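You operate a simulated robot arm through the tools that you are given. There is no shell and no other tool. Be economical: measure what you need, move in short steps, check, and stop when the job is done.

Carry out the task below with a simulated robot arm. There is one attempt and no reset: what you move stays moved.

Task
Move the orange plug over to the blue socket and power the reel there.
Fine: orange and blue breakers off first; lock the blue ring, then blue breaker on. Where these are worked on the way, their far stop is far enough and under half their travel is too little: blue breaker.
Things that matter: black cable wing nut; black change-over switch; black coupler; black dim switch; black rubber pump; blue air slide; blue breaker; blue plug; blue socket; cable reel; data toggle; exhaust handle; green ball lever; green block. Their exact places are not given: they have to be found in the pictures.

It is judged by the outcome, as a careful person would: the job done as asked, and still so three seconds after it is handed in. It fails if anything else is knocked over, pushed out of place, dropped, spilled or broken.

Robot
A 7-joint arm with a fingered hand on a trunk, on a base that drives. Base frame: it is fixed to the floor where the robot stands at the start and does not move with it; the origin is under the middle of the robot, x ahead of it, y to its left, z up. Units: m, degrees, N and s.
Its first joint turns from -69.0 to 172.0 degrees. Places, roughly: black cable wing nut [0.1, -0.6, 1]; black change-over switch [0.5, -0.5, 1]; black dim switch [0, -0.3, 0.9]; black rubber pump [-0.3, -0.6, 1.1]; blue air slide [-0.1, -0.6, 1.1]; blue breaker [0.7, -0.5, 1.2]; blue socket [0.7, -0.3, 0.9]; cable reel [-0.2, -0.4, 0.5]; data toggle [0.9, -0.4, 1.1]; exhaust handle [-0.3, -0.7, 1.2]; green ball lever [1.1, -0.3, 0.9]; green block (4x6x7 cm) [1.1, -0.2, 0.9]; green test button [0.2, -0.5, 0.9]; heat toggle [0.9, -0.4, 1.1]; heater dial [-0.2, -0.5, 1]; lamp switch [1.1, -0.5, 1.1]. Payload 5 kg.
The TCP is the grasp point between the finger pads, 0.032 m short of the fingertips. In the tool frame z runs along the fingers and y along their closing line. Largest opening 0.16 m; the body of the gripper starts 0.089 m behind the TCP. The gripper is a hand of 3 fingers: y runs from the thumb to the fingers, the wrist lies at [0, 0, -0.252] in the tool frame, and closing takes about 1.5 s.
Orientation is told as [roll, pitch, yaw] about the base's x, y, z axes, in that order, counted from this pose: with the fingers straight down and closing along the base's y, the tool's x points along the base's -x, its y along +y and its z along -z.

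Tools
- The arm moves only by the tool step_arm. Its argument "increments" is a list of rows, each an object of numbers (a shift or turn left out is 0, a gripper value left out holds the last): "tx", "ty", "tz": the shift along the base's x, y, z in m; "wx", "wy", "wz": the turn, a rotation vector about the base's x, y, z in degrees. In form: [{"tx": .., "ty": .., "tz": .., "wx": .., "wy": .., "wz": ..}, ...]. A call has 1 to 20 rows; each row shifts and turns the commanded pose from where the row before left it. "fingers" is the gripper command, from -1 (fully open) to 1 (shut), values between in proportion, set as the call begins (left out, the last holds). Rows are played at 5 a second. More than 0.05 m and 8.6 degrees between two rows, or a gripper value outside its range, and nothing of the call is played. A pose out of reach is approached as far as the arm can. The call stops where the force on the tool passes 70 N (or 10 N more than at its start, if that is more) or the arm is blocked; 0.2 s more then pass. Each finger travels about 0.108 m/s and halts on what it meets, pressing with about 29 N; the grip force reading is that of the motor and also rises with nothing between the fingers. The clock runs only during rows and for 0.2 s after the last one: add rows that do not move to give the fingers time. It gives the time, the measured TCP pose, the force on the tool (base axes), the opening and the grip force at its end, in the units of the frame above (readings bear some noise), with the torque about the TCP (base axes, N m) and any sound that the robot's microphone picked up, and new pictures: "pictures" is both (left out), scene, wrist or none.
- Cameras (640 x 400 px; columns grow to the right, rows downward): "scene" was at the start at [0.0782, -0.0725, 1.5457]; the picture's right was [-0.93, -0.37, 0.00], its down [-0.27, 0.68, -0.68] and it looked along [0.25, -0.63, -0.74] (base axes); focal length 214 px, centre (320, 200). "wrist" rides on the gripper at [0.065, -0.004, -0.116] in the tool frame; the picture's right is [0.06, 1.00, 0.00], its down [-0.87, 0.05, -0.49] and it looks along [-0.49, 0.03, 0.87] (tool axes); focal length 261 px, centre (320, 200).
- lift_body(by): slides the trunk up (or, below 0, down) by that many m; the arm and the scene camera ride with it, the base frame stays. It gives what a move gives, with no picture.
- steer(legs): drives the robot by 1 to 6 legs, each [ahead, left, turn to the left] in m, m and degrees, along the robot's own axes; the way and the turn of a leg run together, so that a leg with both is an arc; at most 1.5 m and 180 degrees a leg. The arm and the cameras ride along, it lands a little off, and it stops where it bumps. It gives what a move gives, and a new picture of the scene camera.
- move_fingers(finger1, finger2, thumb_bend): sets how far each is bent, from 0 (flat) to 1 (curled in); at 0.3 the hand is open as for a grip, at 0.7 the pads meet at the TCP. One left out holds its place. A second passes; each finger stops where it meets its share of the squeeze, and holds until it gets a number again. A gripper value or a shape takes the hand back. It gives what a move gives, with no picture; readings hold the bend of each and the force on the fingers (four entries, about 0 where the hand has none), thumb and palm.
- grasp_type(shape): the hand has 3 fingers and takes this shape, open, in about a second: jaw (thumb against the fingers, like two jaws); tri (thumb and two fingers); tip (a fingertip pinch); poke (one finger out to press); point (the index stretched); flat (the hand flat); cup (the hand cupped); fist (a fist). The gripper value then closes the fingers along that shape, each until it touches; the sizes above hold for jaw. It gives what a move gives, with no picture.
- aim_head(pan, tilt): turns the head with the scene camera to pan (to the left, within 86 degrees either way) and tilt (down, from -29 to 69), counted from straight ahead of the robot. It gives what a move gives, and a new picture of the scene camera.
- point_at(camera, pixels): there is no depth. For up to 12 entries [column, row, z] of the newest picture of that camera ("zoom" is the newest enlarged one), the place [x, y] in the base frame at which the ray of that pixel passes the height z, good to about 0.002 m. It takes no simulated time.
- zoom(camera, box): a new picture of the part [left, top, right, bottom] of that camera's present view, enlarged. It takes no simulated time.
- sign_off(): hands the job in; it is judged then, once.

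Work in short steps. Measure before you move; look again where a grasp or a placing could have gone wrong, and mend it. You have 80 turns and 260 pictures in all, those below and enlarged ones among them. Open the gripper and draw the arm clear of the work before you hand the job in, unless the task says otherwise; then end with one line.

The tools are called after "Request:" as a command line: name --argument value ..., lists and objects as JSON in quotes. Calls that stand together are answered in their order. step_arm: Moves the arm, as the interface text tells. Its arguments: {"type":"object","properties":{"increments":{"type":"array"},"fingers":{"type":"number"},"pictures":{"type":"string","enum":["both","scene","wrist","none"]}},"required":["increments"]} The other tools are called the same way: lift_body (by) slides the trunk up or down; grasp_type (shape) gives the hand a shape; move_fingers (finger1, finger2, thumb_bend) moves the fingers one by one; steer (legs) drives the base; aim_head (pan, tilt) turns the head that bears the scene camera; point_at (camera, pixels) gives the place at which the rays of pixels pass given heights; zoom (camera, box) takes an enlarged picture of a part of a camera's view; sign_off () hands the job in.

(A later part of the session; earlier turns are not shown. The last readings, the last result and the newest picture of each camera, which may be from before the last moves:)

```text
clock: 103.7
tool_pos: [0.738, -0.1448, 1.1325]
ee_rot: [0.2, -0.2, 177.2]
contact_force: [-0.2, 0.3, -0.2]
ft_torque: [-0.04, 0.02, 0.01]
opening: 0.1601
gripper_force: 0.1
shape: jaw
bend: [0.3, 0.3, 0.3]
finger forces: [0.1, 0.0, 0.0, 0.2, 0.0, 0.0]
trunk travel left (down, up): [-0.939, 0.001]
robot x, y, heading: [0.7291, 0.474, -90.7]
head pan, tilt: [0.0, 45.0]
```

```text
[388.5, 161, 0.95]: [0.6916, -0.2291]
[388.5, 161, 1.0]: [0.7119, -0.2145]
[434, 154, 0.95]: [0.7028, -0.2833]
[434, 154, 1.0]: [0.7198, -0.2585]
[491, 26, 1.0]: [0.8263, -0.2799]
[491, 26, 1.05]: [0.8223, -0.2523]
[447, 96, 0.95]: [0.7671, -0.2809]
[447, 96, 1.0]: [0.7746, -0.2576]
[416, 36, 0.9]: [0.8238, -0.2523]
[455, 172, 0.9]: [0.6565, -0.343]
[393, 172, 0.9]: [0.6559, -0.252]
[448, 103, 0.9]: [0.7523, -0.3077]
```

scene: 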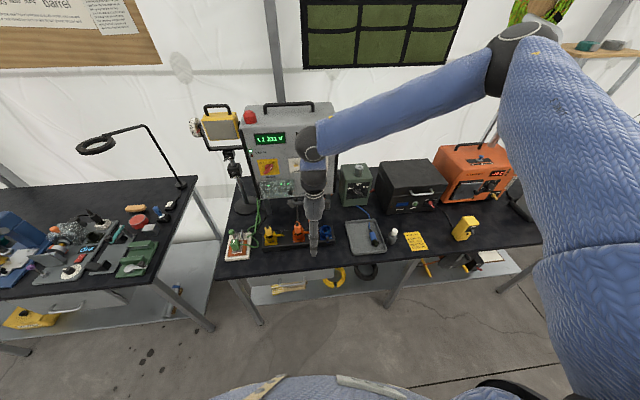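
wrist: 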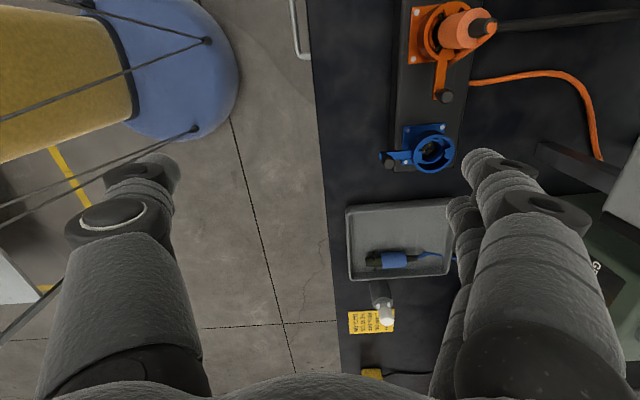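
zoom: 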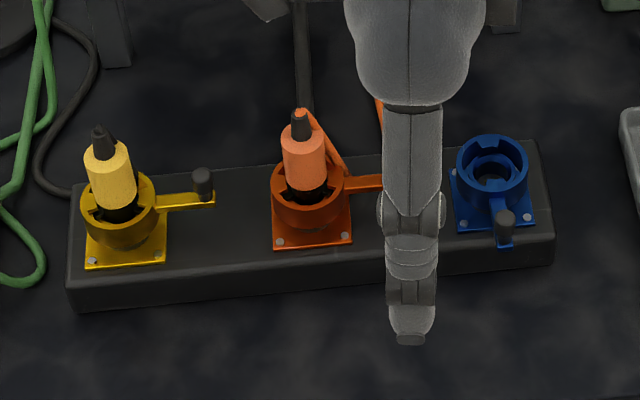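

Measured: orange ring knob ≈(0.762,-0.289,0.935), plug axis ≈(0.822,-0.287) with tip z≈1.0, blue socket ≈(0.687,-0.298), its knob ≈(0.684,-0.238); strip is turned ~4°. I half-close the fingers and hover over the orange knob.

Request:
step_arm --increments '[{"tx": 0.006, "ty": -0.036, "wz": 3}, {"tx": 0.006, "ty": -0.036, "wz": 3}, {"tx": 0.006, "ty": -0.036}, {"tx": 0.006, "ty": -0.036}, {"tz": -0.04}, {"tz": -0.03}, {"tz": -0.03}]' --fingers 0.25

Request:
zoom --camera "wrist" --box '[240, 60, 480, 260]'

```text
clock: 105.2
tool_pos: [0.8059, -0.2455, 1.0473]
ee_rot: [0.3, -0.3, -177.1]
contact_force: [-0.2, 0.0, -0.1]
ft_torque: [-0.01, 0.02, -0.01]
opening: 0.0605
gripper_force: 0.2
shape: jaw
bend: [0.73, 0.73, 0.7]
finger forces: [0.0, 0.0, 0.1, 0.0, 0.0, 0.1]
out of reach, approached as far as the arm can: row 3, 4, 5, 6, 7
trunk travel left (down, up): [-0.939, 0.001]
robot x, y, heading: [0.7229, 0.4771, -90.5]
head pan, tilt: [0.0, 45.0]
```

scene: 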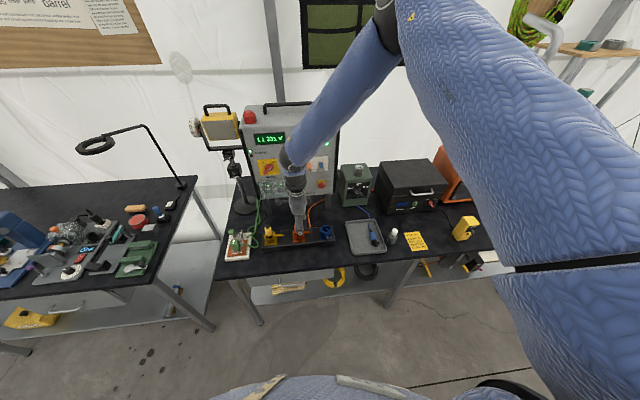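
wrist: 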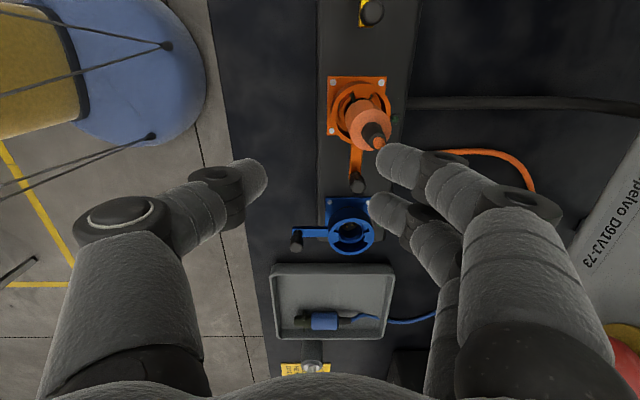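

```text
2.00 times, centred on (360, 160) of wrist
```

zoom: 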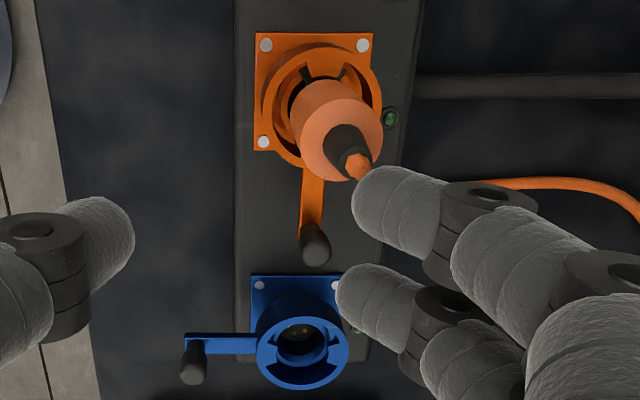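

The arm clipped at a limit (yaw 183°), leaving a finger close to the plug tip. I raise first, then unwind the yaw and re-aim.

Request:
step_arm --increments '[{"tz": 0.03, "ty": 0.01}, {"tz": 0.04, "ty": 0.01}, {"wz": -8}, {"wz": -8}, {"wz": -8}, {"wz": -6, "tx": -0.02}, {"tx": -0.024}]' --pictures "none"

```text
clock: 106.8
tool_pos: [0.7582, -0.2241, 1.1163]
ee_rot: [0.0, 0.0, 153.3]
contact_force: [-0.4, 0.3, 0.4]
ft_torque: [0.0, -0.03, 0.01]
opening: 0.0604
gripper_force: 0.1
shape: jaw
bend: [0.73, 0.73, 0.7]
finger forces: [0.1, 0.1, 0.0, 0.0, 0.1, 0.0]
trunk travel left (down, up): [-0.939, 0.001]
robot x, y, heading: [0.7277, 0.4731, -90.5]
head pan, tilt: [0.0, 45.0]
```

No limit at yaw 153°. I hover over the knob at z≈1.02 with this yaw and look.

Request:
step_arm --increments '[{"tx": 0.002, "ty": -0.033}, {"tx": 0.002, "ty": -0.032}, {"tz": -0.035}, {"tz": -0.03}, {"tz": -0.02}]' --pictures "wrist"

Request:
zoom --camera "wrist" --box '[240, 60, 480, 260]'

Request:
zoom --camera "scene" --box '[255, 205, 345, 265]'

```text
clock: 108.0
tool_pos: [0.764, -0.2904, 1.0328]
ee_rot: [0.1, -0.1, 153.3]
contact_force: [0.9, 0.1, 0.8]
ft_torque: [-0.04, -0.02, 0.0]
opening: 0.06
gripper_force: 0.1
shape: jaw
bend: [0.73, 0.73, 0.7]
finger forces: [0.1, 0.1, 0.1, 0.0, 0.0, 0.0]
trunk travel left (down, up): [-0.939, 0.001]
robot x, y, heading: [0.7248, 0.4752, -90.7]
head pan, tilt: [0.0, 45.0]
```

wrist: 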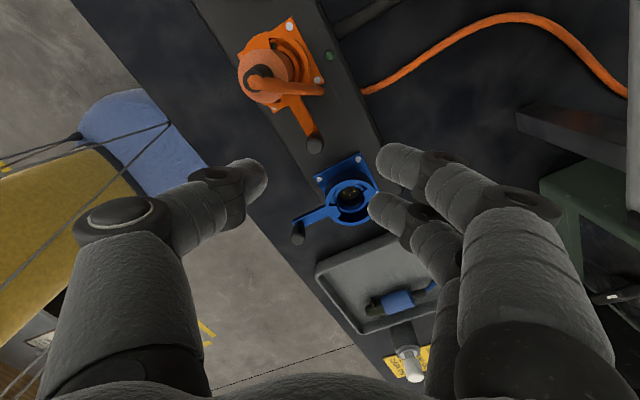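

```text
2.00 times, centred on (360, 160) of wrist
```

zoom: 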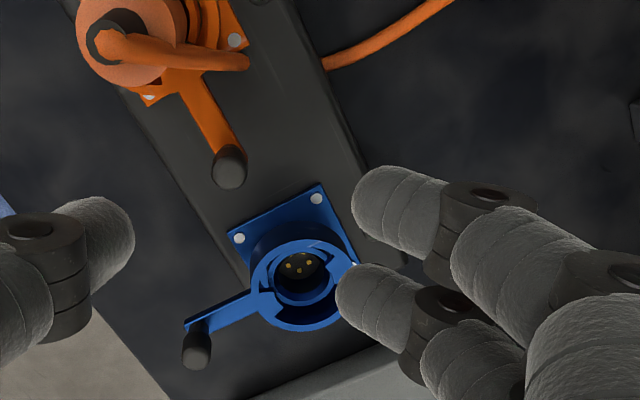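

```text
6.67 times, centred on (300, 235) of scene
```

zoom: 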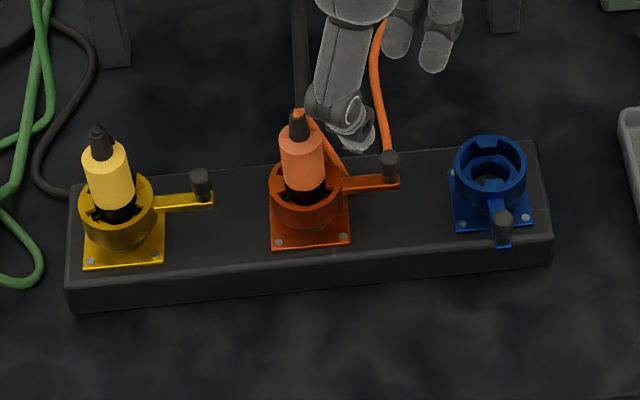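

Request:
point_at --camera "zoom" --pixels '[[389, 157, 0.93], [389, 157, 0.95], [503, 215, 0.93], [503, 215, 0.95], [199, 173, 0.93], [199, 173, 0.95], [298, 112, 0.99], [298, 112, 1.01], [491, 157, 0.915], [491, 157, 0.93]]'

Request:
point_at --camera "wrist" --pixels '[[315, 145, 0.93], [315, 145, 0.95], [298, 240, 0.93], [298, 240, 0.95], [256, 76, 0.99], [256, 76, 1.01], [349, 200, 0.915], [349, 200, 0.93], [266, 75, 0.97], [319, 80, 0.9], [290, 27, 0.9], [320, 178, 0.9]]'

```text
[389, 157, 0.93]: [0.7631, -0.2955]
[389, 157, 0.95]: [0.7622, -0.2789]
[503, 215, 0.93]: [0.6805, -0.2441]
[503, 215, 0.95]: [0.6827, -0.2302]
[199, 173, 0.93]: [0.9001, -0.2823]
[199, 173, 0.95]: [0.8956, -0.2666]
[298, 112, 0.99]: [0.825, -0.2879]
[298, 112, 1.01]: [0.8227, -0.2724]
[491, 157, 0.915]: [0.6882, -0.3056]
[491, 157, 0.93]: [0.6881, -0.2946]
```

```text
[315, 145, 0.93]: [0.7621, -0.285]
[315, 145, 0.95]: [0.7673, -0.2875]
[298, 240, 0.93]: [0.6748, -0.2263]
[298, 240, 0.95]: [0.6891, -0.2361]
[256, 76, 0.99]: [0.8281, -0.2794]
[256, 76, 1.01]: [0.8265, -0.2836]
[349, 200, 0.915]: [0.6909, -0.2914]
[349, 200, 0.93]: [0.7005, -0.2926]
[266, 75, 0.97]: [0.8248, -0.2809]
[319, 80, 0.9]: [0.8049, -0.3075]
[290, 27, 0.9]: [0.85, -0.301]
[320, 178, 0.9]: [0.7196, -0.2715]
```

Orange knob top is at (0.763,-0.286,0.941). I descend to z=0.945 with the knob between thumb and fingers and close.

Request:
step_arm --increments '[{"ty": 0.004, "tx": -0.001, "tz": -0.03}, {"tz": -0.03}, {"tz": -0.028}]' --pictures "none"

Request:
step_arm --increments '[{}, {}, {}, {}, {}]' --fingers 1

```text
clock: 108.8
tool_pos: [0.7616, -0.287, 0.944]
ee_rot: [0.1, -0.1, 153.3]
contact_force: [0.1, -0.1, 0.1]
ft_torque: [0.0, 0.0, 0.0]
opening: 0.0605
gripper_force: 0.0
shape: jaw
bend: [0.73, 0.73, 0.7]
finger forces: [0.0, 0.0, 0.0, 0.0, 0.0, 0.0]
trunk travel left (down, up): [-0.939, 0.001]
robot x, y, heading: [0.7257, 0.4737, -90.5]
head pan, tilt: [0.0, 45.0]
```

```text
clock: 110.0
tool_pos: [0.7618, -0.286, 0.9444]
ee_rot: [0.1, -0.1, 153.4]
contact_force: [6.0, 7.3, -6.8]
ft_torque: [0.1, -0.05, -0.05]
opening: 0.0
gripper_force: 28.9
shape: jaw
bend: [0.68, 0.67, 0.7]
finger forces: [11.8, 0.0, 0.1, 0.1, 26.5, 0.0]
trunk travel left (down, up): [-0.939, 0.001]
robot x, y, heading: [0.726, 0.4692, -90.4]
head pan, tilt: [0.0, 45.0]
```

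scene: 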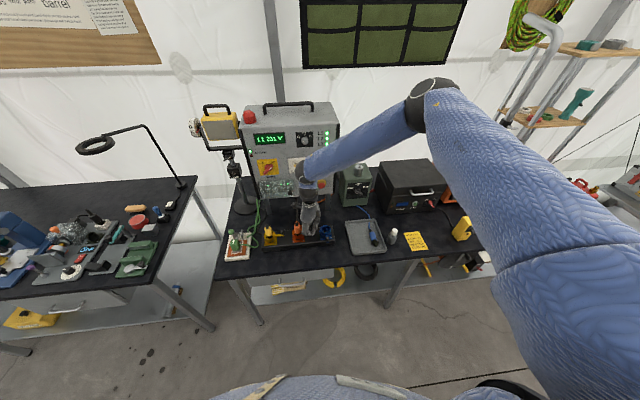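
wrist: 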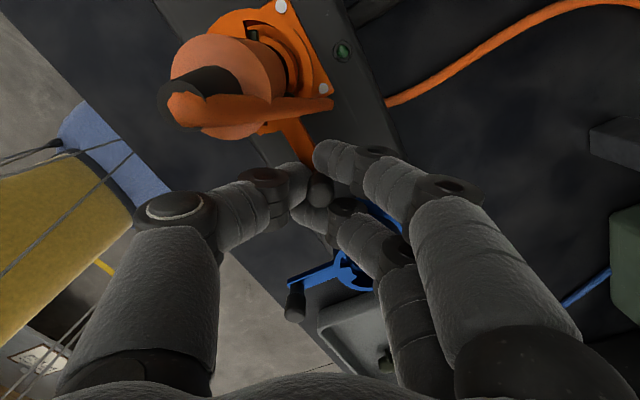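

The knob sits between thumb and fingers (11.8/26.5 N). I turn the ring clockwise: first 45° of the arc, turning the hand with it.

Request:
step_arm --increments '[{"tx": 0.0004, "ty": 0.0081, "wz": -7.5}, {"tx": 0.0004, "ty": 0.0081, "wz": -7.5}, {"tx": 0.0025, "ty": 0.0077, "wz": -7.5}, {"tx": 0.0025, "ty": 0.0077, "wz": -7.5}, {"tx": 0.0044, "ty": 0.0068, "wz": -7.5}, {"tx": 0.0044, "ty": 0.0068, "wz": -7.5}]' --pictures "wrist"

```text
clock: 111.5
tool_pos: [0.7772, -0.2421, 0.9436]
ee_rot: [0.1, -0.1, 108.2]
contact_force: [-2.0, -0.6, -5.0]
ft_torque: [-0.12, 0.17, -0.04]
opening: 0.0001
gripper_force: 29.4
shape: jaw
bend: [0.67, 0.67, 0.7]
finger forces: [17.3, 0.0, 0.0, 0.1, 22.8, 0.1]
trunk travel left (down, up): [-0.939, 0.001]
robot x, y, heading: [0.7248, 0.473, -90.6]
head pan, tilt: [0.0, 45.0]
```

wrist: 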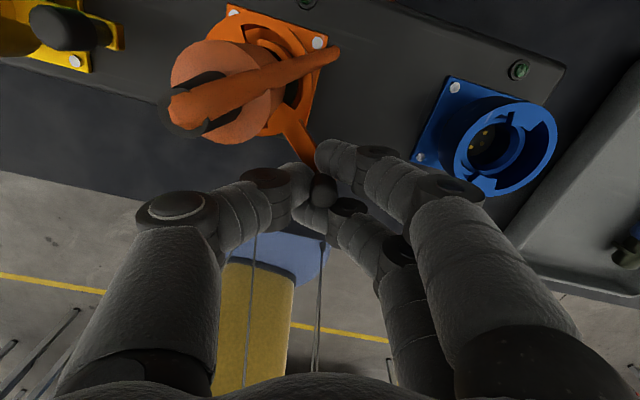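

Ring follows smoothly with low force. I do the remaining 45°.

Request:
step_arm --increments '[{"tx": 0.006, "ty": 0.0054, "wz": -7.5}, {"tx": 0.006, "ty": 0.0054, "wz": -7.5}, {"tx": 0.0072, "ty": 0.0037, "wz": -7.5}, {"tx": 0.0072, "ty": 0.0037, "wz": -7.5}, {"tx": 0.0079, "ty": 0.0017, "wz": -7.5}, {"tx": 0.0079, "ty": 0.0017, "wz": -7.5}]' --pictures "wrist"

```text
clock: 112.8
tool_pos: [0.8189, -0.2193, 0.9447]
ee_rot: [0.2, -0.1, 63.3]
contact_force: [-2.4, 7.7, -3.1]
ft_torque: [0.15, 0.29, -0.09]
opening: 0.0
gripper_force: 29.2
shape: jaw
bend: [0.67, 0.67, 0.7]
finger forces: [17.2, 0.1, 0.1, 0.0, 21.4, 0.1]
trunk travel left (down, up): [-0.939, 0.001]
robot x, y, heading: [0.7265, 0.474, -90.8]
head pan, tilt: [0.0, 45.0]
```

wrist: 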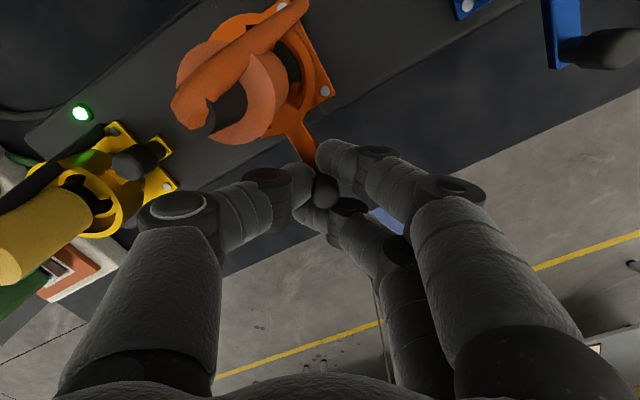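

The arm now points to +y. I nudge 5 mm further to be sure of the stop, then release and rise.

Request:
step_arm --increments '[{"tx": 0.004}, {"tx": 0.003}]' --pictures "none"

Request:
step_arm --increments '[{"tx": -0.003}, {}, {}]' --fingers 0.4 --pictures "none"

Request:
step_arm --increments '[{"tz": 0.03, "ty": 0.005}, {"tz": 0.04, "ty": 0.01}, {"tz": 0.04, "ty": 0.01}, {"tz": 0.04}]'

Request:
zoom --camera "scene" --box '[255, 205, 345, 265]'

```text
clock: 113.5
tool_pos: [0.824, -0.2196, 0.9445]
ee_rot: [0.2, 0.1, 63.2]
contact_force: [-14.9, 2.5, 4.2]
ft_torque: [0.01, 0.67, -0.1]
opening: 0.0001
gripper_force: 28.9
shape: jaw
bend: [0.67, 0.67, 0.7]
finger forces: [23.8, 0.0, 0.1, 0.0, 0.0, 0.0]
trunk travel left (down, up): [-0.939, 0.001]
robot x, y, heading: [0.7278, 0.4709, -90.6]
head pan, tilt: [0.0, 45.0]
```

```text
clock: 114.2
tool_pos: [0.8245, -0.2204, 0.9432]
ee_rot: [0.2, -0.1, 63.3]
contact_force: [-0.6, 0.5, 0.4]
ft_torque: [0.01, 0.0, 0.01]
opening: 0.0477
gripper_force: 0.1
shape: jaw
bend: [0.73, 0.73, 0.7]
finger forces: [0.0, 0.1, 0.1, 0.0, 0.1, 0.1]
trunk travel left (down, up): [-0.939, 0.001]
robot x, y, heading: [0.7267, 0.4691, -90.8]
head pan, tilt: [0.0, 45.0]
```

```text
clock: 115.2
tool_pos: [0.8213, -0.1932, 1.0945]
ee_rot: [0.3, -0.2, 63.3]
contact_force: [0.2, 0.4, 0.4]
ft_torque: [-0.02, -0.02, -0.01]
opening: 0.0475
gripper_force: 0.0
shape: jaw
bend: [0.73, 0.73, 0.7]
finger forces: [0.0, 0.0, 0.0, 0.0, 0.0, 0.1]
trunk travel left (down, up): [-0.939, 0.001]
robot x, y, heading: [0.7262, 0.4729, -90.8]
head pan, tilt: [0.0, 45.0]
```

scene: 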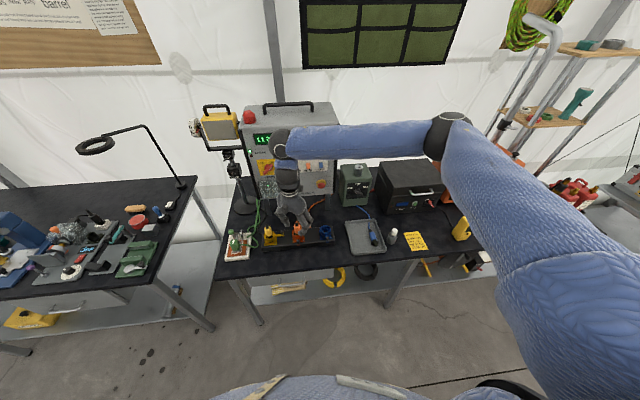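
wrist: 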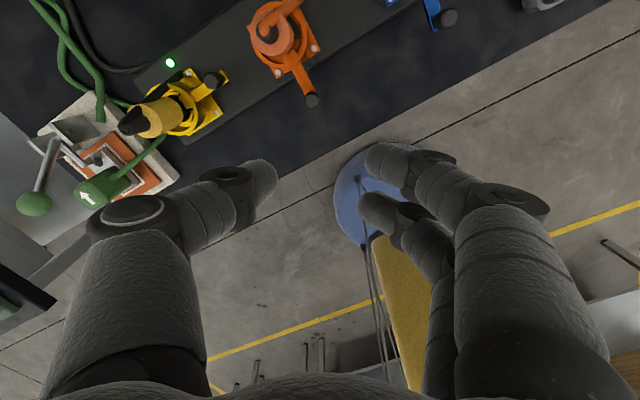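

```text
6.67 times, centred on (300, 235) of scene
```

zoom: 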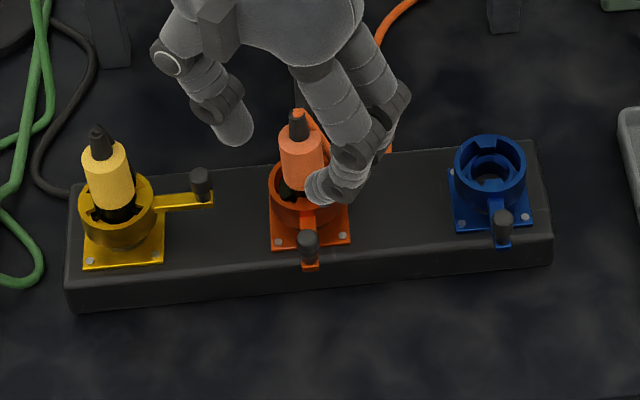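

Ring unlocked (arm now like the blue one). I open to 0.08, set yaw ≈50° so the fingers close across the cable direction, and hover over the plug.

Request:
step_arm --increments '[{"wz": -6.5}, {"wz": -6.5}, {"ty": -0.045, "tx": 0.002}, {"ty": -0.045, "tx": 0.002}, {"tz": -0.025}, {}]' --fingers 0.0 --pictures "wrist"

Request:
zoom --camera "wrist" --box '[220, 100, 420, 260]'

Request:
zoom --camera "scene" --box '[255, 205, 345, 265]'

```text
clock: 116.7
tool_pos: [0.8273, -0.2857, 1.0689]
ee_rot: [0.1, -0.1, 50.2]
contact_force: [0.1, 0.5, 0.0]
ft_torque: [0.0, 0.0, -0.01]
opening: 0.0797
gripper_force: 0.0
shape: jaw
bend: [0.72, 0.72, 0.7]
finger forces: [0.0, 0.1, 0.0, 0.1, 0.1, 0.0]
trunk travel left (down, up): [-0.939, 0.001]
robot x, y, heading: [0.7266, 0.4729, -90.7]
head pan, tilt: [0.0, 45.0]
```

wrist: 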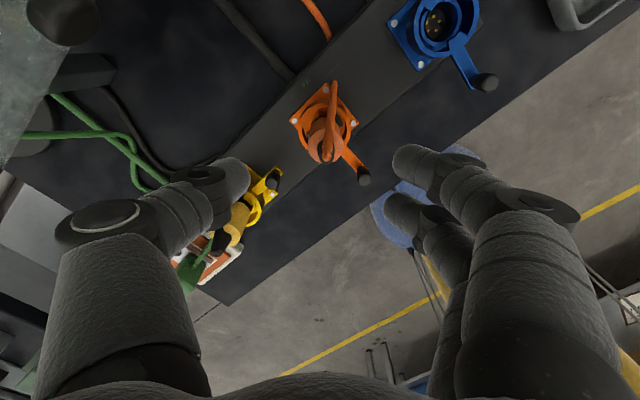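

```text
2.50 times, centred on (320, 180) of wrist
```

zoom: 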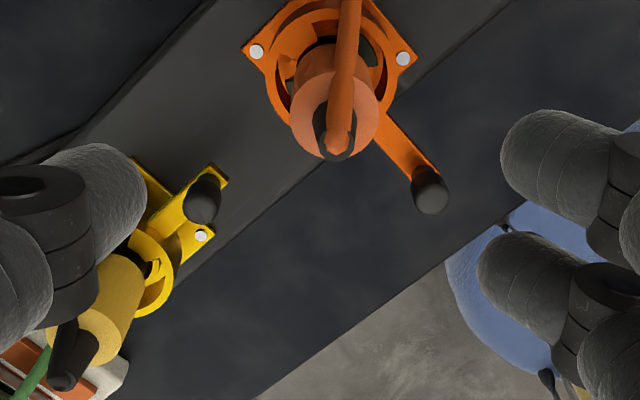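

```text
6.67 times, centred on (300, 235) of scene
```

zoom: 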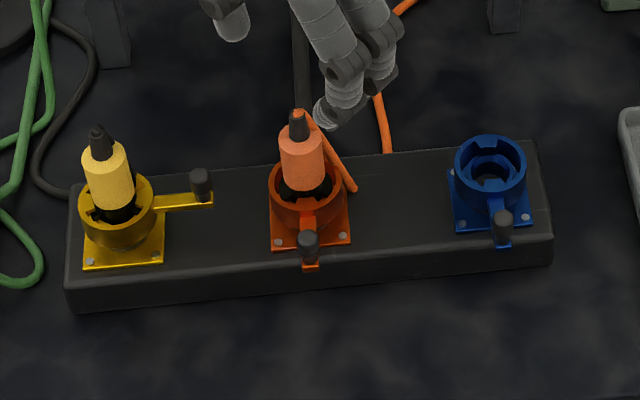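

Request:
point_at --camera "wrist" --pixels '[[326, 146, 0.98], [326, 155, 0.995], [436, 22, 0.93], [326, 118, 0.93], [364, 178, 0.94], [486, 82, 0.94]]'

Request:
point_at --camera "zoom" --pixels '[[301, 135, 0.98], [308, 239, 0.94], [503, 218, 0.94], [491, 157, 0.93], [306, 185, 0.93]]'

```text
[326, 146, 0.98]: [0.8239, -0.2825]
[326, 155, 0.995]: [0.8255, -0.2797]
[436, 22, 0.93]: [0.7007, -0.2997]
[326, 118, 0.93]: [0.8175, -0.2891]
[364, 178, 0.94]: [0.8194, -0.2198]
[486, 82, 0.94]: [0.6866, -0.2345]
```

```text
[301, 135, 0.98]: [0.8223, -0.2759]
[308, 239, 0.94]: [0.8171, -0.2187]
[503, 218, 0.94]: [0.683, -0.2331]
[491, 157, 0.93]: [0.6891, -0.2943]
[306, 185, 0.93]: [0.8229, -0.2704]
```

Orange→blue offset from matching knobs: (-0.1337,-0.0146). I descend over the plug at (0.824,-0.281) to z=0.970 and close.

Request:
step_arm --increments '[{"tx": -0.003, "ty": 0.004}, {"tz": -0.035}, {"tz": -0.034}, {"tz": -0.03}]' --pictures "none"

Request:
step_arm --increments '[{}, {}, {}, {}, {}]' --fingers 1 --pictures "both"

Request:
zoom --camera "scene" --box '[255, 205, 345, 265]'

```text
clock: 117.7
tool_pos: [0.8236, -0.2809, 0.9703]
ee_rot: [0.1, -0.1, 50.3]
contact_force: [0.4, 0.2, -0.8]
ft_torque: [-0.01, -0.02, 0.01]
opening: 0.0795
gripper_force: 0.0
shape: jaw
bend: [0.72, 0.72, 0.7]
finger forces: [0.0, 0.0, 0.0, 0.0, 0.0, 0.0]
trunk travel left (down, up): [-0.939, 0.001]
robot x, y, heading: [0.7257, 0.4712, -90.7]
head pan, tilt: [0.0, 45.0]
```

```text
clock: 118.8
tool_pos: [0.823, -0.2804, 0.9689]
ee_rot: [0.3, -0.2, 50.3]
contact_force: [0.4, -0.2, -3.2]
ft_torque: [0.0, 0.0, -0.06]
opening: 0.0186
gripper_force: 28.5
shape: jaw
bend: [0.71, 0.72, 0.7]
finger forces: [11.1, 13.0, 0.1, 0.1, 25.5, 0.0]
trunk travel left (down, up): [-0.939, 0.001]
robot x, y, heading: [0.7262, 0.4749, -90.5]
head pan, tilt: [0.0, 45.0]
```

scene: 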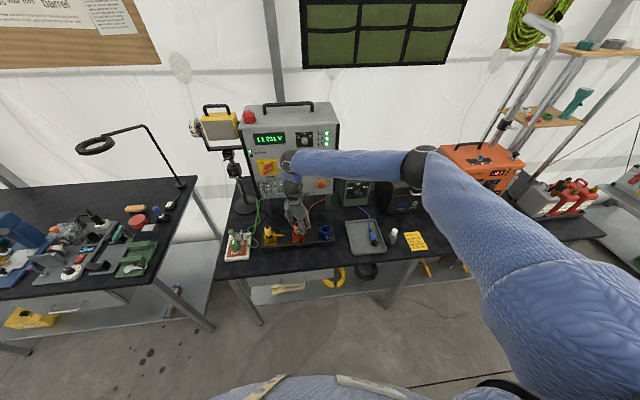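
wrist: 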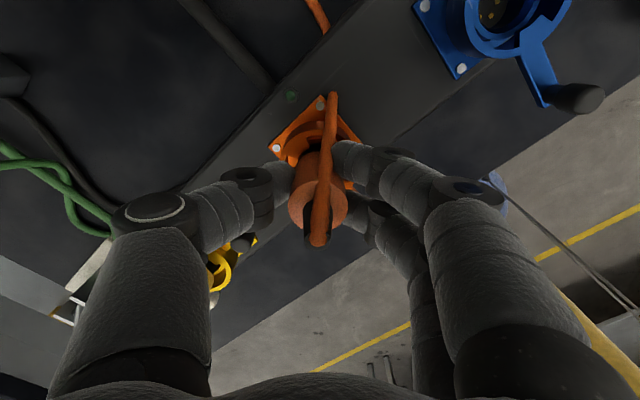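

```text
6.67 times, centred on (300, 235) of scene
```

zoom: 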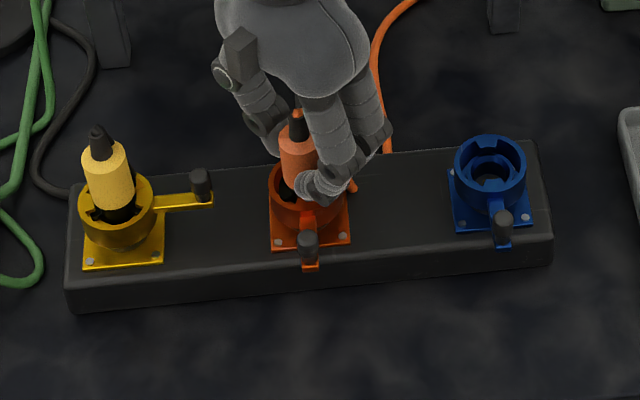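

Firm three-finger grip; plugged-in TCP is (0.8233,-0.2806,0.969). I pull straight up.

Request:
step_arm --increments '[{"tz": 0.01}, {"tz": 0.01}, {"tz": 0.015}, {"tz": 0.02}, {"tz": 0.02}]' --pictures "both"

Request:
zoom --camera "scene" --box '[255, 195, 345, 255]'

```text
clock: 120.0
tool_pos: [0.8241, -0.2808, 1.0458]
ee_rot: [0.3, -0.3, 50.3]
contact_force: [0.6, -0.5, -0.6]
ft_torque: [-0.01, -0.02, -0.01]
opening: 0.0187
gripper_force: 28.2
shape: jaw
bend: [0.71, 0.72, 0.7]
finger forces: [12.1, 13.4, 0.0, 0.0, 26.1, 0.1]
trunk travel left (down, up): [-0.939, 0.001]
robot x, y, heading: [0.7301, 0.4705, -90.6]
head pan, tilt: [0.0, 45.0]
```

scene: 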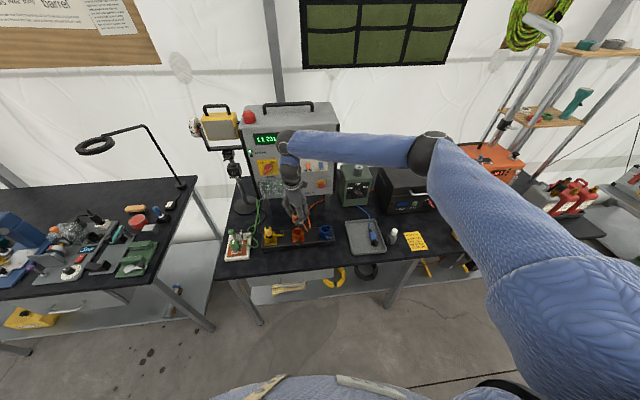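
wrist: 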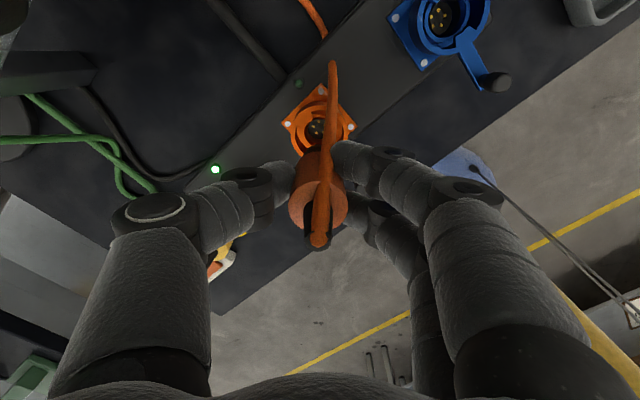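

```text
6.67 times, centred on (300, 225) of scene
```

zoom: 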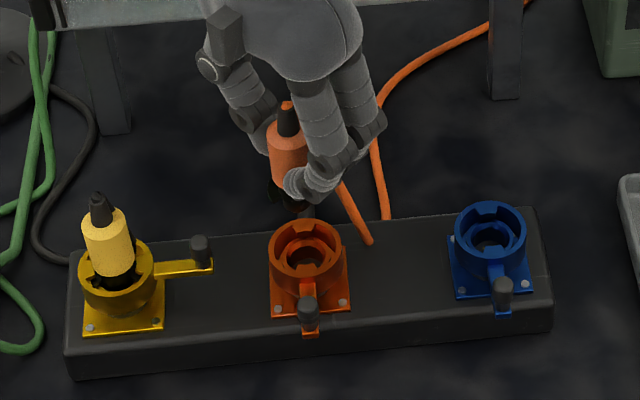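

The plug is out. I compare the two empty collars closely.

Request:
zoom --camera "scene" --box '[288, 222, 312, 247]'

Request:
zoom --camera "scene" --box '[314, 220, 338, 245]'

Request:
zoom --camera "wrist" --box '[370, 0, 530, 100]'

Request:
zoom --camera "wrist" --box '[250, 70, 410, 170]'

```text
16.00 times, centred on (300, 234) of scene
```

zoom: 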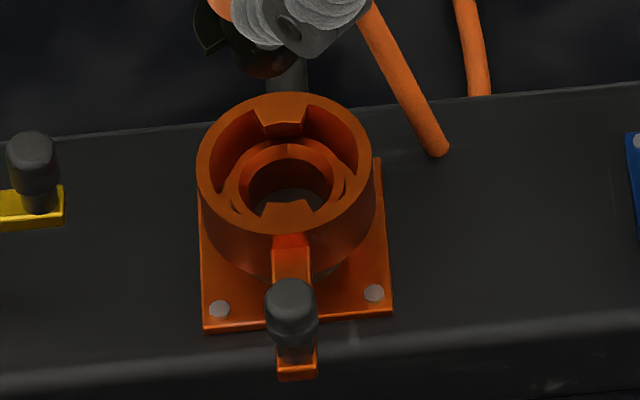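

```text
16.00 times, centred on (326, 232) of scene
```

zoom: 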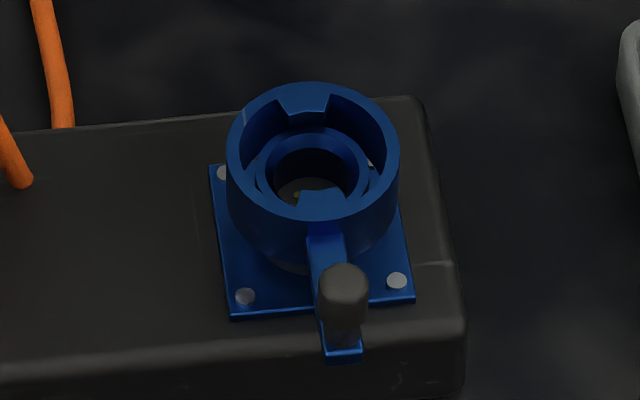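

```text
4.00 times, centred on (450, 50) of wrist
```

zoom: 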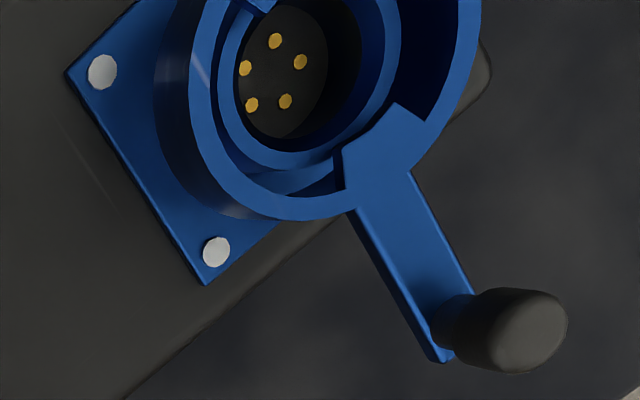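

```text
4.00 times, centred on (330, 120) of wrist
```

zoom: 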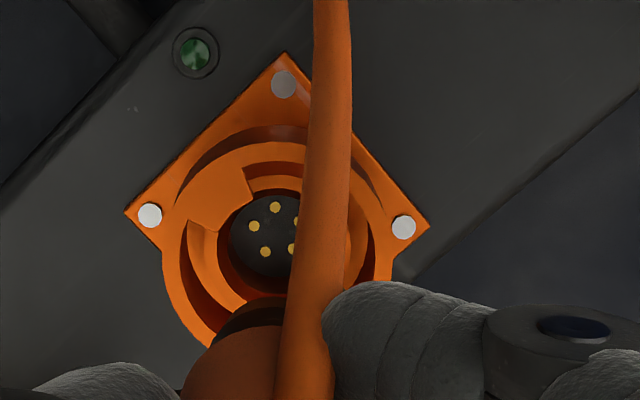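

Pins, plates and collars are oriented alike. I compute the offset between sockets from rims, screw holes and knobs.

Request:
point_at --camera "scene" --pixels '[[297.78, 231.69, 0.932], [325.56, 228.94, 0.932], [293.69, 240.81, 0.9], [321.31, 238.06, 0.9], [303.31, 239.81, 0.9], [330.81, 237.13, 0.9], [298.1, 239.1, 0.94], [327.4, 236.8, 0.94]]'

Request:
point_at --camera "wrist" --pixels '[[395.6, 18, 0.9], [424, 62.8, 0.9], [287.5, 123.5, 0.9], [321, 91, 0.9], [317, 129.7, 0.89], [438.5, 18.7, 0.89]]'

```text
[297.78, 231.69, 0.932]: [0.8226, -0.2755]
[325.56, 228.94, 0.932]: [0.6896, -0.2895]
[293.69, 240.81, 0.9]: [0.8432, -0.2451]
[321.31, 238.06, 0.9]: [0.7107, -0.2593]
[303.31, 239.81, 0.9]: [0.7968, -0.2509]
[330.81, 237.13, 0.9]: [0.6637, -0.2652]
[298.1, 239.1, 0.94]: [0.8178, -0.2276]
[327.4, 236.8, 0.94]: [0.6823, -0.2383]
```

```text
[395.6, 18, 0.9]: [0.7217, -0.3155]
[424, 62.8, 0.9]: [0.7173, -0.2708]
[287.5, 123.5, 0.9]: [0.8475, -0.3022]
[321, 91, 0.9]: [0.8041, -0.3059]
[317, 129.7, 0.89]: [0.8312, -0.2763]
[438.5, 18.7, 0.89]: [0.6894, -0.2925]
```

Offset ≈(-0.1338,-0.0144). I carry the plug over to above the blue socket and check alignment.

Request:
step_arm --increments '[{"tx": -0.0335, "ty": -0.0036}, {"tx": -0.0335, "ty": -0.0036}, {"tx": -0.0335, "ty": -0.0036}, {"tx": -0.0335, "ty": -0.0036}, {}]' --pictures "both"

Request:
zoom --camera "scene" --box '[302, 200, 350, 250]'

Request:
zoom --camera "wrist" --box '[240, 60, 400, 260]'

```text
clock: 121.2
tool_pos: [0.6911, -0.2948, 1.0452]
ee_rot: [0.2, -0.1, 50.3]
contact_force: [0.7, 0.3, -0.9]
ft_torque: [0.01, 0.04, 0.01]
opening: 0.0184
gripper_force: 28.7
shape: jaw
bend: [0.71, 0.72, 0.7]
finger forces: [12.0, 13.5, 0.0, 0.1, 25.8, 0.1]
trunk travel left (down, up): [-0.939, 0.001]
robot x, y, heading: [0.7251, 0.4714, -91.1]
head pan, tilt: [0.0, 45.0]
```

scene: 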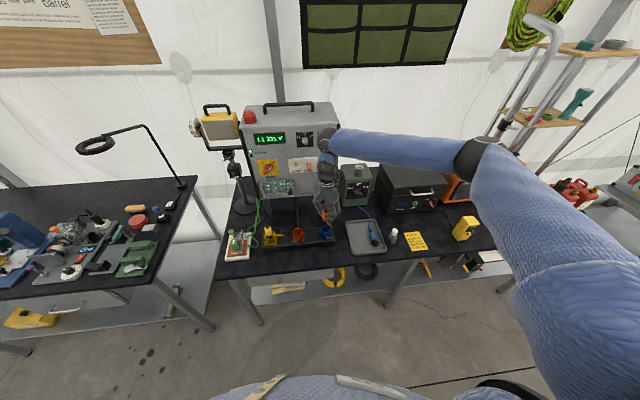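
wrist: 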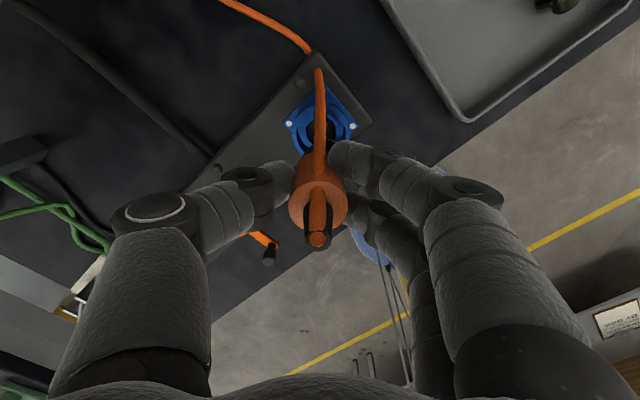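

```text
8.00 times, centred on (326, 225) of scene
```

zoom: 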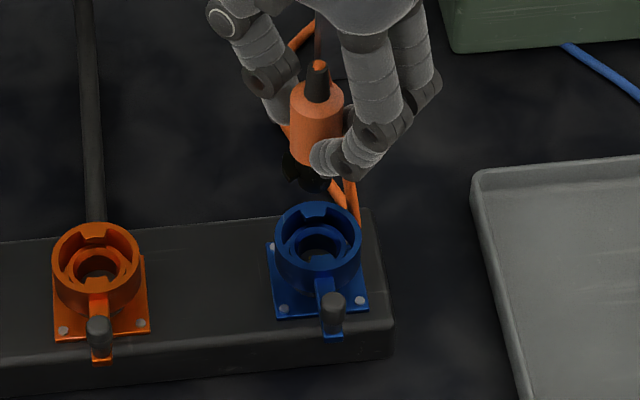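

```text
2.00 times, centred on (320, 160) of wrist
```

zoom: 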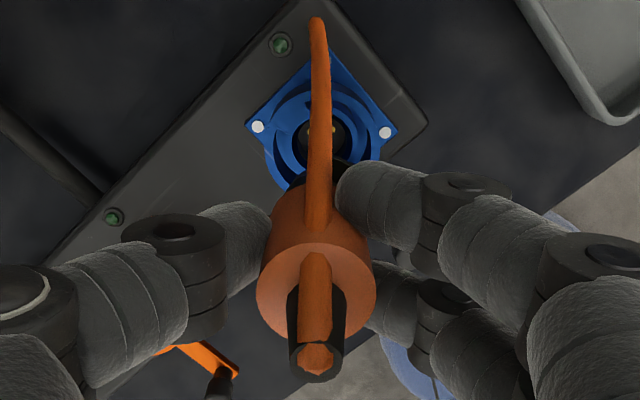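

Comparing screw-hole pixels with the earlier orange view: blue is 1.6 px right, i.e. I should shift (-1.3,+1.1) mm. I correct and insert in small steps.

Request:
step_arm --increments '[{"tx": -0.0013, "ty": 0.0011}, {"tz": -0.015}, {"tz": -0.015}, {"tz": -0.01}, {"tz": -0.01}]' --pictures "wrist"

Request:
zoom --camera "scene" --box '[302, 200, 350, 250]'

```text
clock: 122.5
tool_pos: [0.6885, -0.2944, 0.9948]
ee_rot: [0.3, 0.0, 50.3]
contact_force: [-0.9, -0.3, -0.6]
ft_torque: [0.04, -0.01, 0.0]
opening: 0.0183
gripper_force: 28.7
shape: jaw
bend: [0.71, 0.72, 0.7]
finger forces: [12.3, 13.5, 0.0, 0.0, 25.8, 0.0]
trunk travel left (down, up): [-0.939, 0.001]
robot x, y, heading: [0.7267, 0.4722, -90.9]
head pan, tilt: [0.0, 45.0]
```

wrist: 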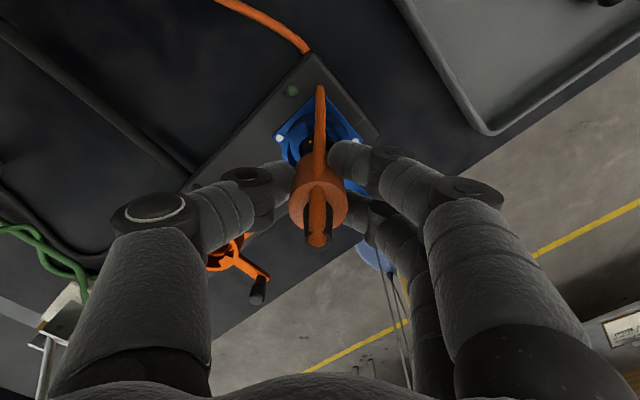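

```text
8.00 times, centred on (326, 225) of scene
```

zoom: 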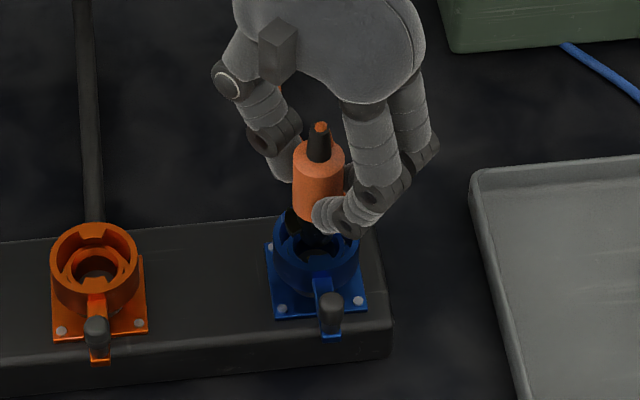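

No contact force yet and it is entering the collar. I go on down to the seated height 0.969.

Request:
step_arm --increments '[{"tz": -0.008}, {"tz": -0.008}, {"tz": -0.006}, {"tz": -0.003}, {}]' --pictures "wrist"

Request:
zoom --camera "scene" --box '[302, 200, 350, 250]'

```text
clock: 123.7
tool_pos: [0.6894, -0.2949, 0.9702]
ee_rot: [0.2, 0.0, 50.4]
contact_force: [-1.4, 1.1, 3.9]
ft_torque: [0.02, 0.02, 0.05]
opening: 0.0186
gripper_force: 28.8
shape: jaw
bend: [0.71, 0.72, 0.7]
finger forces: [13.1, 14.4, 0.0, 0.1, 26.6, 0.0]
trunk travel left (down, up): [-0.939, 0.001]
robot x, y, heading: [0.7258, 0.4731, -90.8]
head pan, tilt: [0.0, 45.0]
```

wrist: 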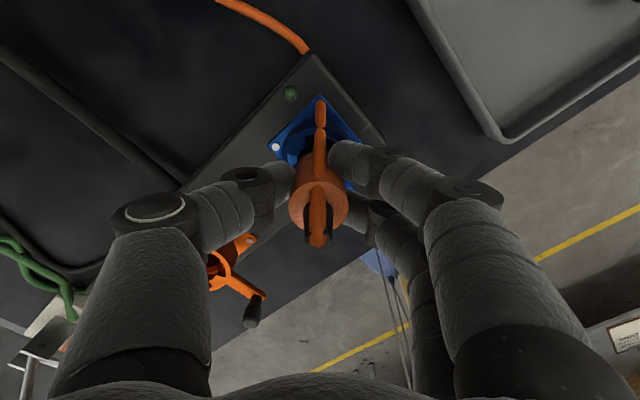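

```text
8.00 times, centred on (326, 225) of scene
```

zoom: 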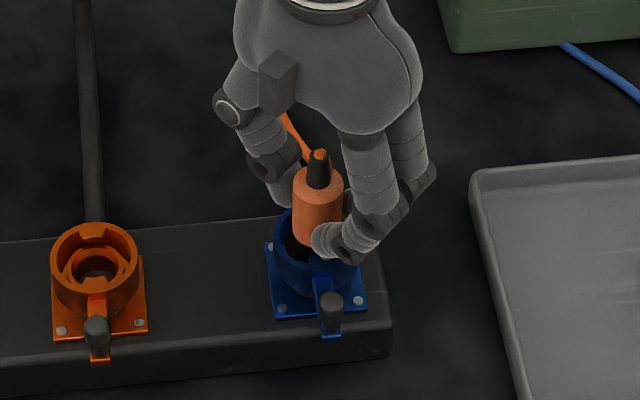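

It slid in to 0.970 with 4 N. I press a few mm more to check that it is seated.

Request:
step_arm --increments '[{"tz": -0.004}, {"tz": -0.004}]' --pictures "none"

```text
clock: 124.2
tool_pos: [0.689, -0.2948, 0.967]
ee_rot: [-0.1, 0.0, 50.2]
contact_force: [-4.0, -2.9, 40.5]
ft_torque: [-0.09, 0.06, -0.05]
opening: 0.0208
gripper_force: 28.3
shape: jaw
bend: [0.72, 0.72, 0.72]
finger forces: [19.7, 18.3, 0.0, 0.1, 36.3, 0.0]
trunk travel left (down, up): [-0.939, 0.001]
robot x, y, heading: [0.7254, 0.4716, -90.8]
head pan, tilt: [0.0, 45.0]
```

Seated (40 N at 0.967). I release, rise, and look.

Request:
step_arm --increments '[{"tz": 0.006}, {}, {}, {}]' --fingers 0.0 --pictures "none"

Request:
step_arm --increments '[{"tz": 0.03}, {"tz": 0.04}, {"tz": 0.04, "wz": 6}, {"ty": 0.03, "wz": 6.5}, {"ty": 0.03}]' --pictures "wrist"

Request:
zoom --camera "scene" --box '[302, 200, 350, 250]'

Request:
zoom --camera "wrist" --box '[240, 0, 400, 200]'

```text
clock: 125.2
tool_pos: [0.6895, -0.2949, 0.9672]
ee_rot: [0.3, -0.1, 50.3]
contact_force: [-0.9, -0.2, 0.5]
ft_torque: [-0.02, -0.03, 0.0]
opening: 0.0793
gripper_force: 0.1
shape: jaw
bend: [0.72, 0.72, 0.7]
finger forces: [0.0, 0.0, 0.1, 0.0, 0.0, 0.0]
trunk travel left (down, up): [-0.939, 0.001]
robot x, y, heading: [0.722, 0.4763, -90.8]
head pan, tilt: [0.0, 45.0]
```

```text
clock: 126.5
tool_pos: [0.6876, -0.2323, 1.0791]
ee_rot: [0.2, -0.1, 62.8]
contact_force: [-0.3, 0.7, 0.0]
ft_torque: [-0.04, 0.0, -0.03]
opening: 0.0793
gripper_force: 0.0
shape: jaw
bend: [0.72, 0.72, 0.7]
finger forces: [0.0, 0.0, 0.0, 0.0, 0.0, 0.1]
trunk travel left (down, up): [-0.939, 0.001]
robot x, y, heading: [0.7229, 0.4712, -90.6]
head pan, tilt: [0.0, 45.0]
```

wrist: 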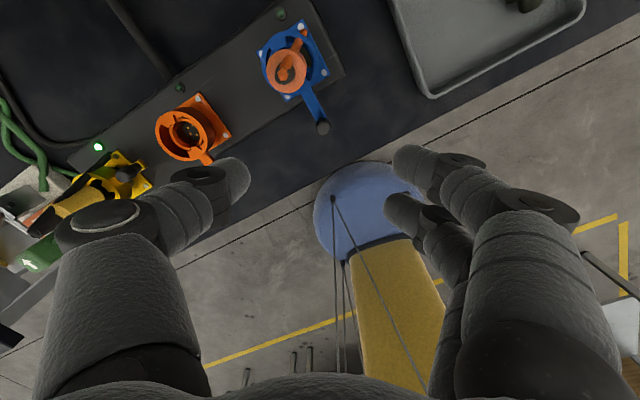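

```text
8.00 times, centred on (326, 225) of scene
```

zoom: 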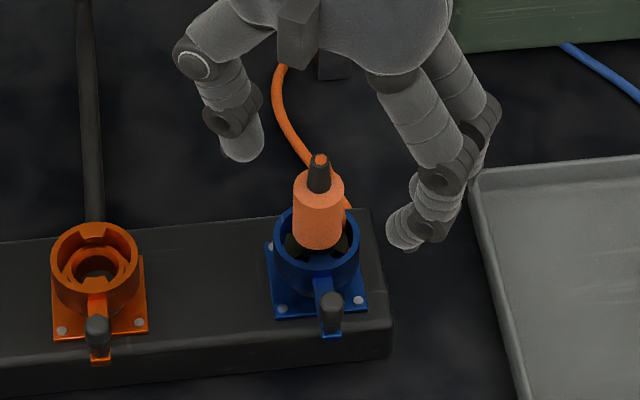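

```text
2.00 times, centred on (320, 100) of wrist
```

zoom: 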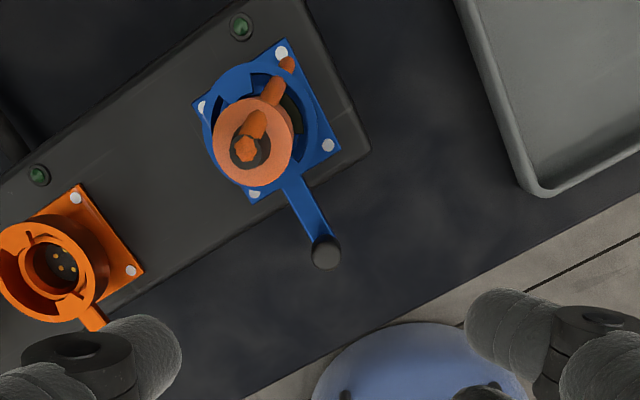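

Plug stands seated in blue. I check the knob position, then descend on it.

Request:
point_at --camera "wrist" --pixels '[[323.5, 124, 0.941]]'

Request:
step_arm --increments '[{"tx": -0.001, "ty": -0.002}, {"tz": -0.045}, {"tz": -0.045}, {"tz": -0.042}]' --fingers 0.25 --pictures "wrist"

```text
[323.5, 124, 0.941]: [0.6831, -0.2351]
```

```text
clock: 127.5
tool_pos: [0.6884, -0.2373, 0.9464]
ee_rot: [0.1, -0.1, 62.8]
contact_force: [0.0, 0.2, 0.2]
ft_torque: [0.02, -0.03, 0.02]
opening: 0.0602
gripper_force: 0.1
shape: jaw
bend: [0.73, 0.73, 0.7]
finger forces: [0.0, 0.0, 0.0, 0.0, 0.0, 0.0]
trunk travel left (down, up): [-0.939, 0.001]
robot x, y, heading: [0.7323, 0.4748, -90.4]
head pan, tilt: [0.0, 45.0]
```

wrist: 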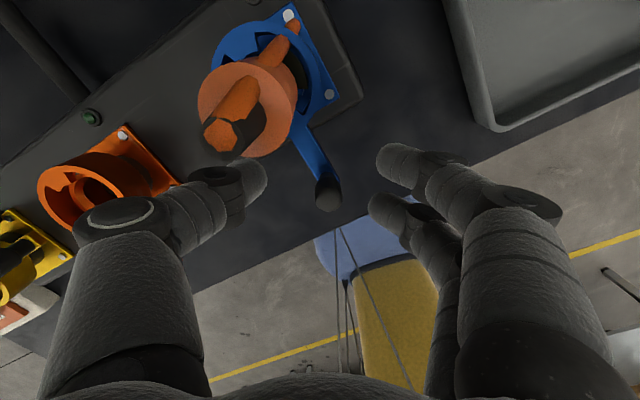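

The knob sits at (328,192) between thumb and fingers; I grip it.

Request:
step_arm --increments '[{"tx": -0.001, "ty": 0.001}, {}, {}, {}, {}]' --fingers 1 --pictures "none"

```text
clock: 128.7
tool_pos: [0.6862, -0.2361, 0.946]
ee_rot: [0.3, -0.1, 62.8]
contact_force: [-0.6, 0.0, -4.1]
ft_torque: [0.05, 0.29, -0.04]
opening: 0.0001
gripper_force: 28.6
shape: jaw
bend: [0.68, 0.69, 0.7]
finger forces: [17.7, 13.3, 0.1, 0.1, 24.8, 0.0]
trunk travel left (down, up): [-0.939, 0.001]
robot x, y, heading: [0.7278, 0.4716, -90.7]
head pan, tilt: [0.0, 45.0]
```

Gripped. I turn the ring counter-clockwise, first 45°.

Request:
step_arm --increments '[{"tx": -0.0079, "ty": -0.0017, "wz": 7.5}, {"tx": -0.0079, "ty": -0.0017, "wz": 7.5}, {"tx": -0.0072, "ty": -0.0037, "wz": 7.5}, {"tx": -0.0072, "ty": -0.0037, "wz": 7.5}, {"tx": -0.006, "ty": -0.0054, "wz": 7.5}, {"tx": -0.006, "ty": -0.0054, "wz": 7.5}]' --pictures "wrist"

```text
clock: 130.1
tool_pos: [0.645, -0.2569, 0.9459]
ee_rot: [0.1, -0.2, 108.0]
contact_force: [1.1, -0.4, -3.6]
ft_torque: [-0.23, 0.2, -0.03]
opening: 0.0
gripper_force: 29.2
shape: jaw
bend: [0.68, 0.69, 0.7]
finger forces: [18.6, 13.9, 0.1, 0.1, 25.7, 0.0]
trunk travel left (down, up): [-0.939, 0.001]
robot x, y, heading: [0.7258, 0.4745, -90.6]
head pan, tilt: [0.0, 45.0]
```

wrist: 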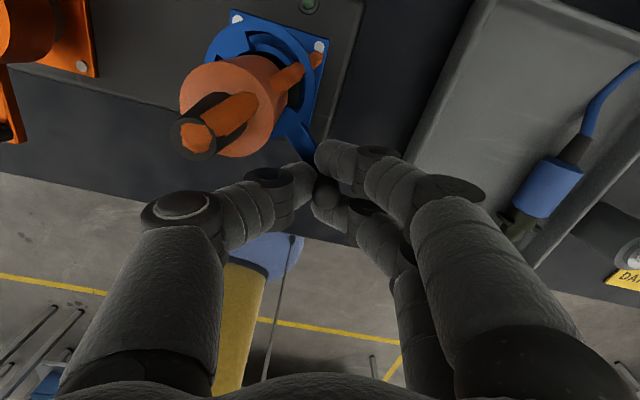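

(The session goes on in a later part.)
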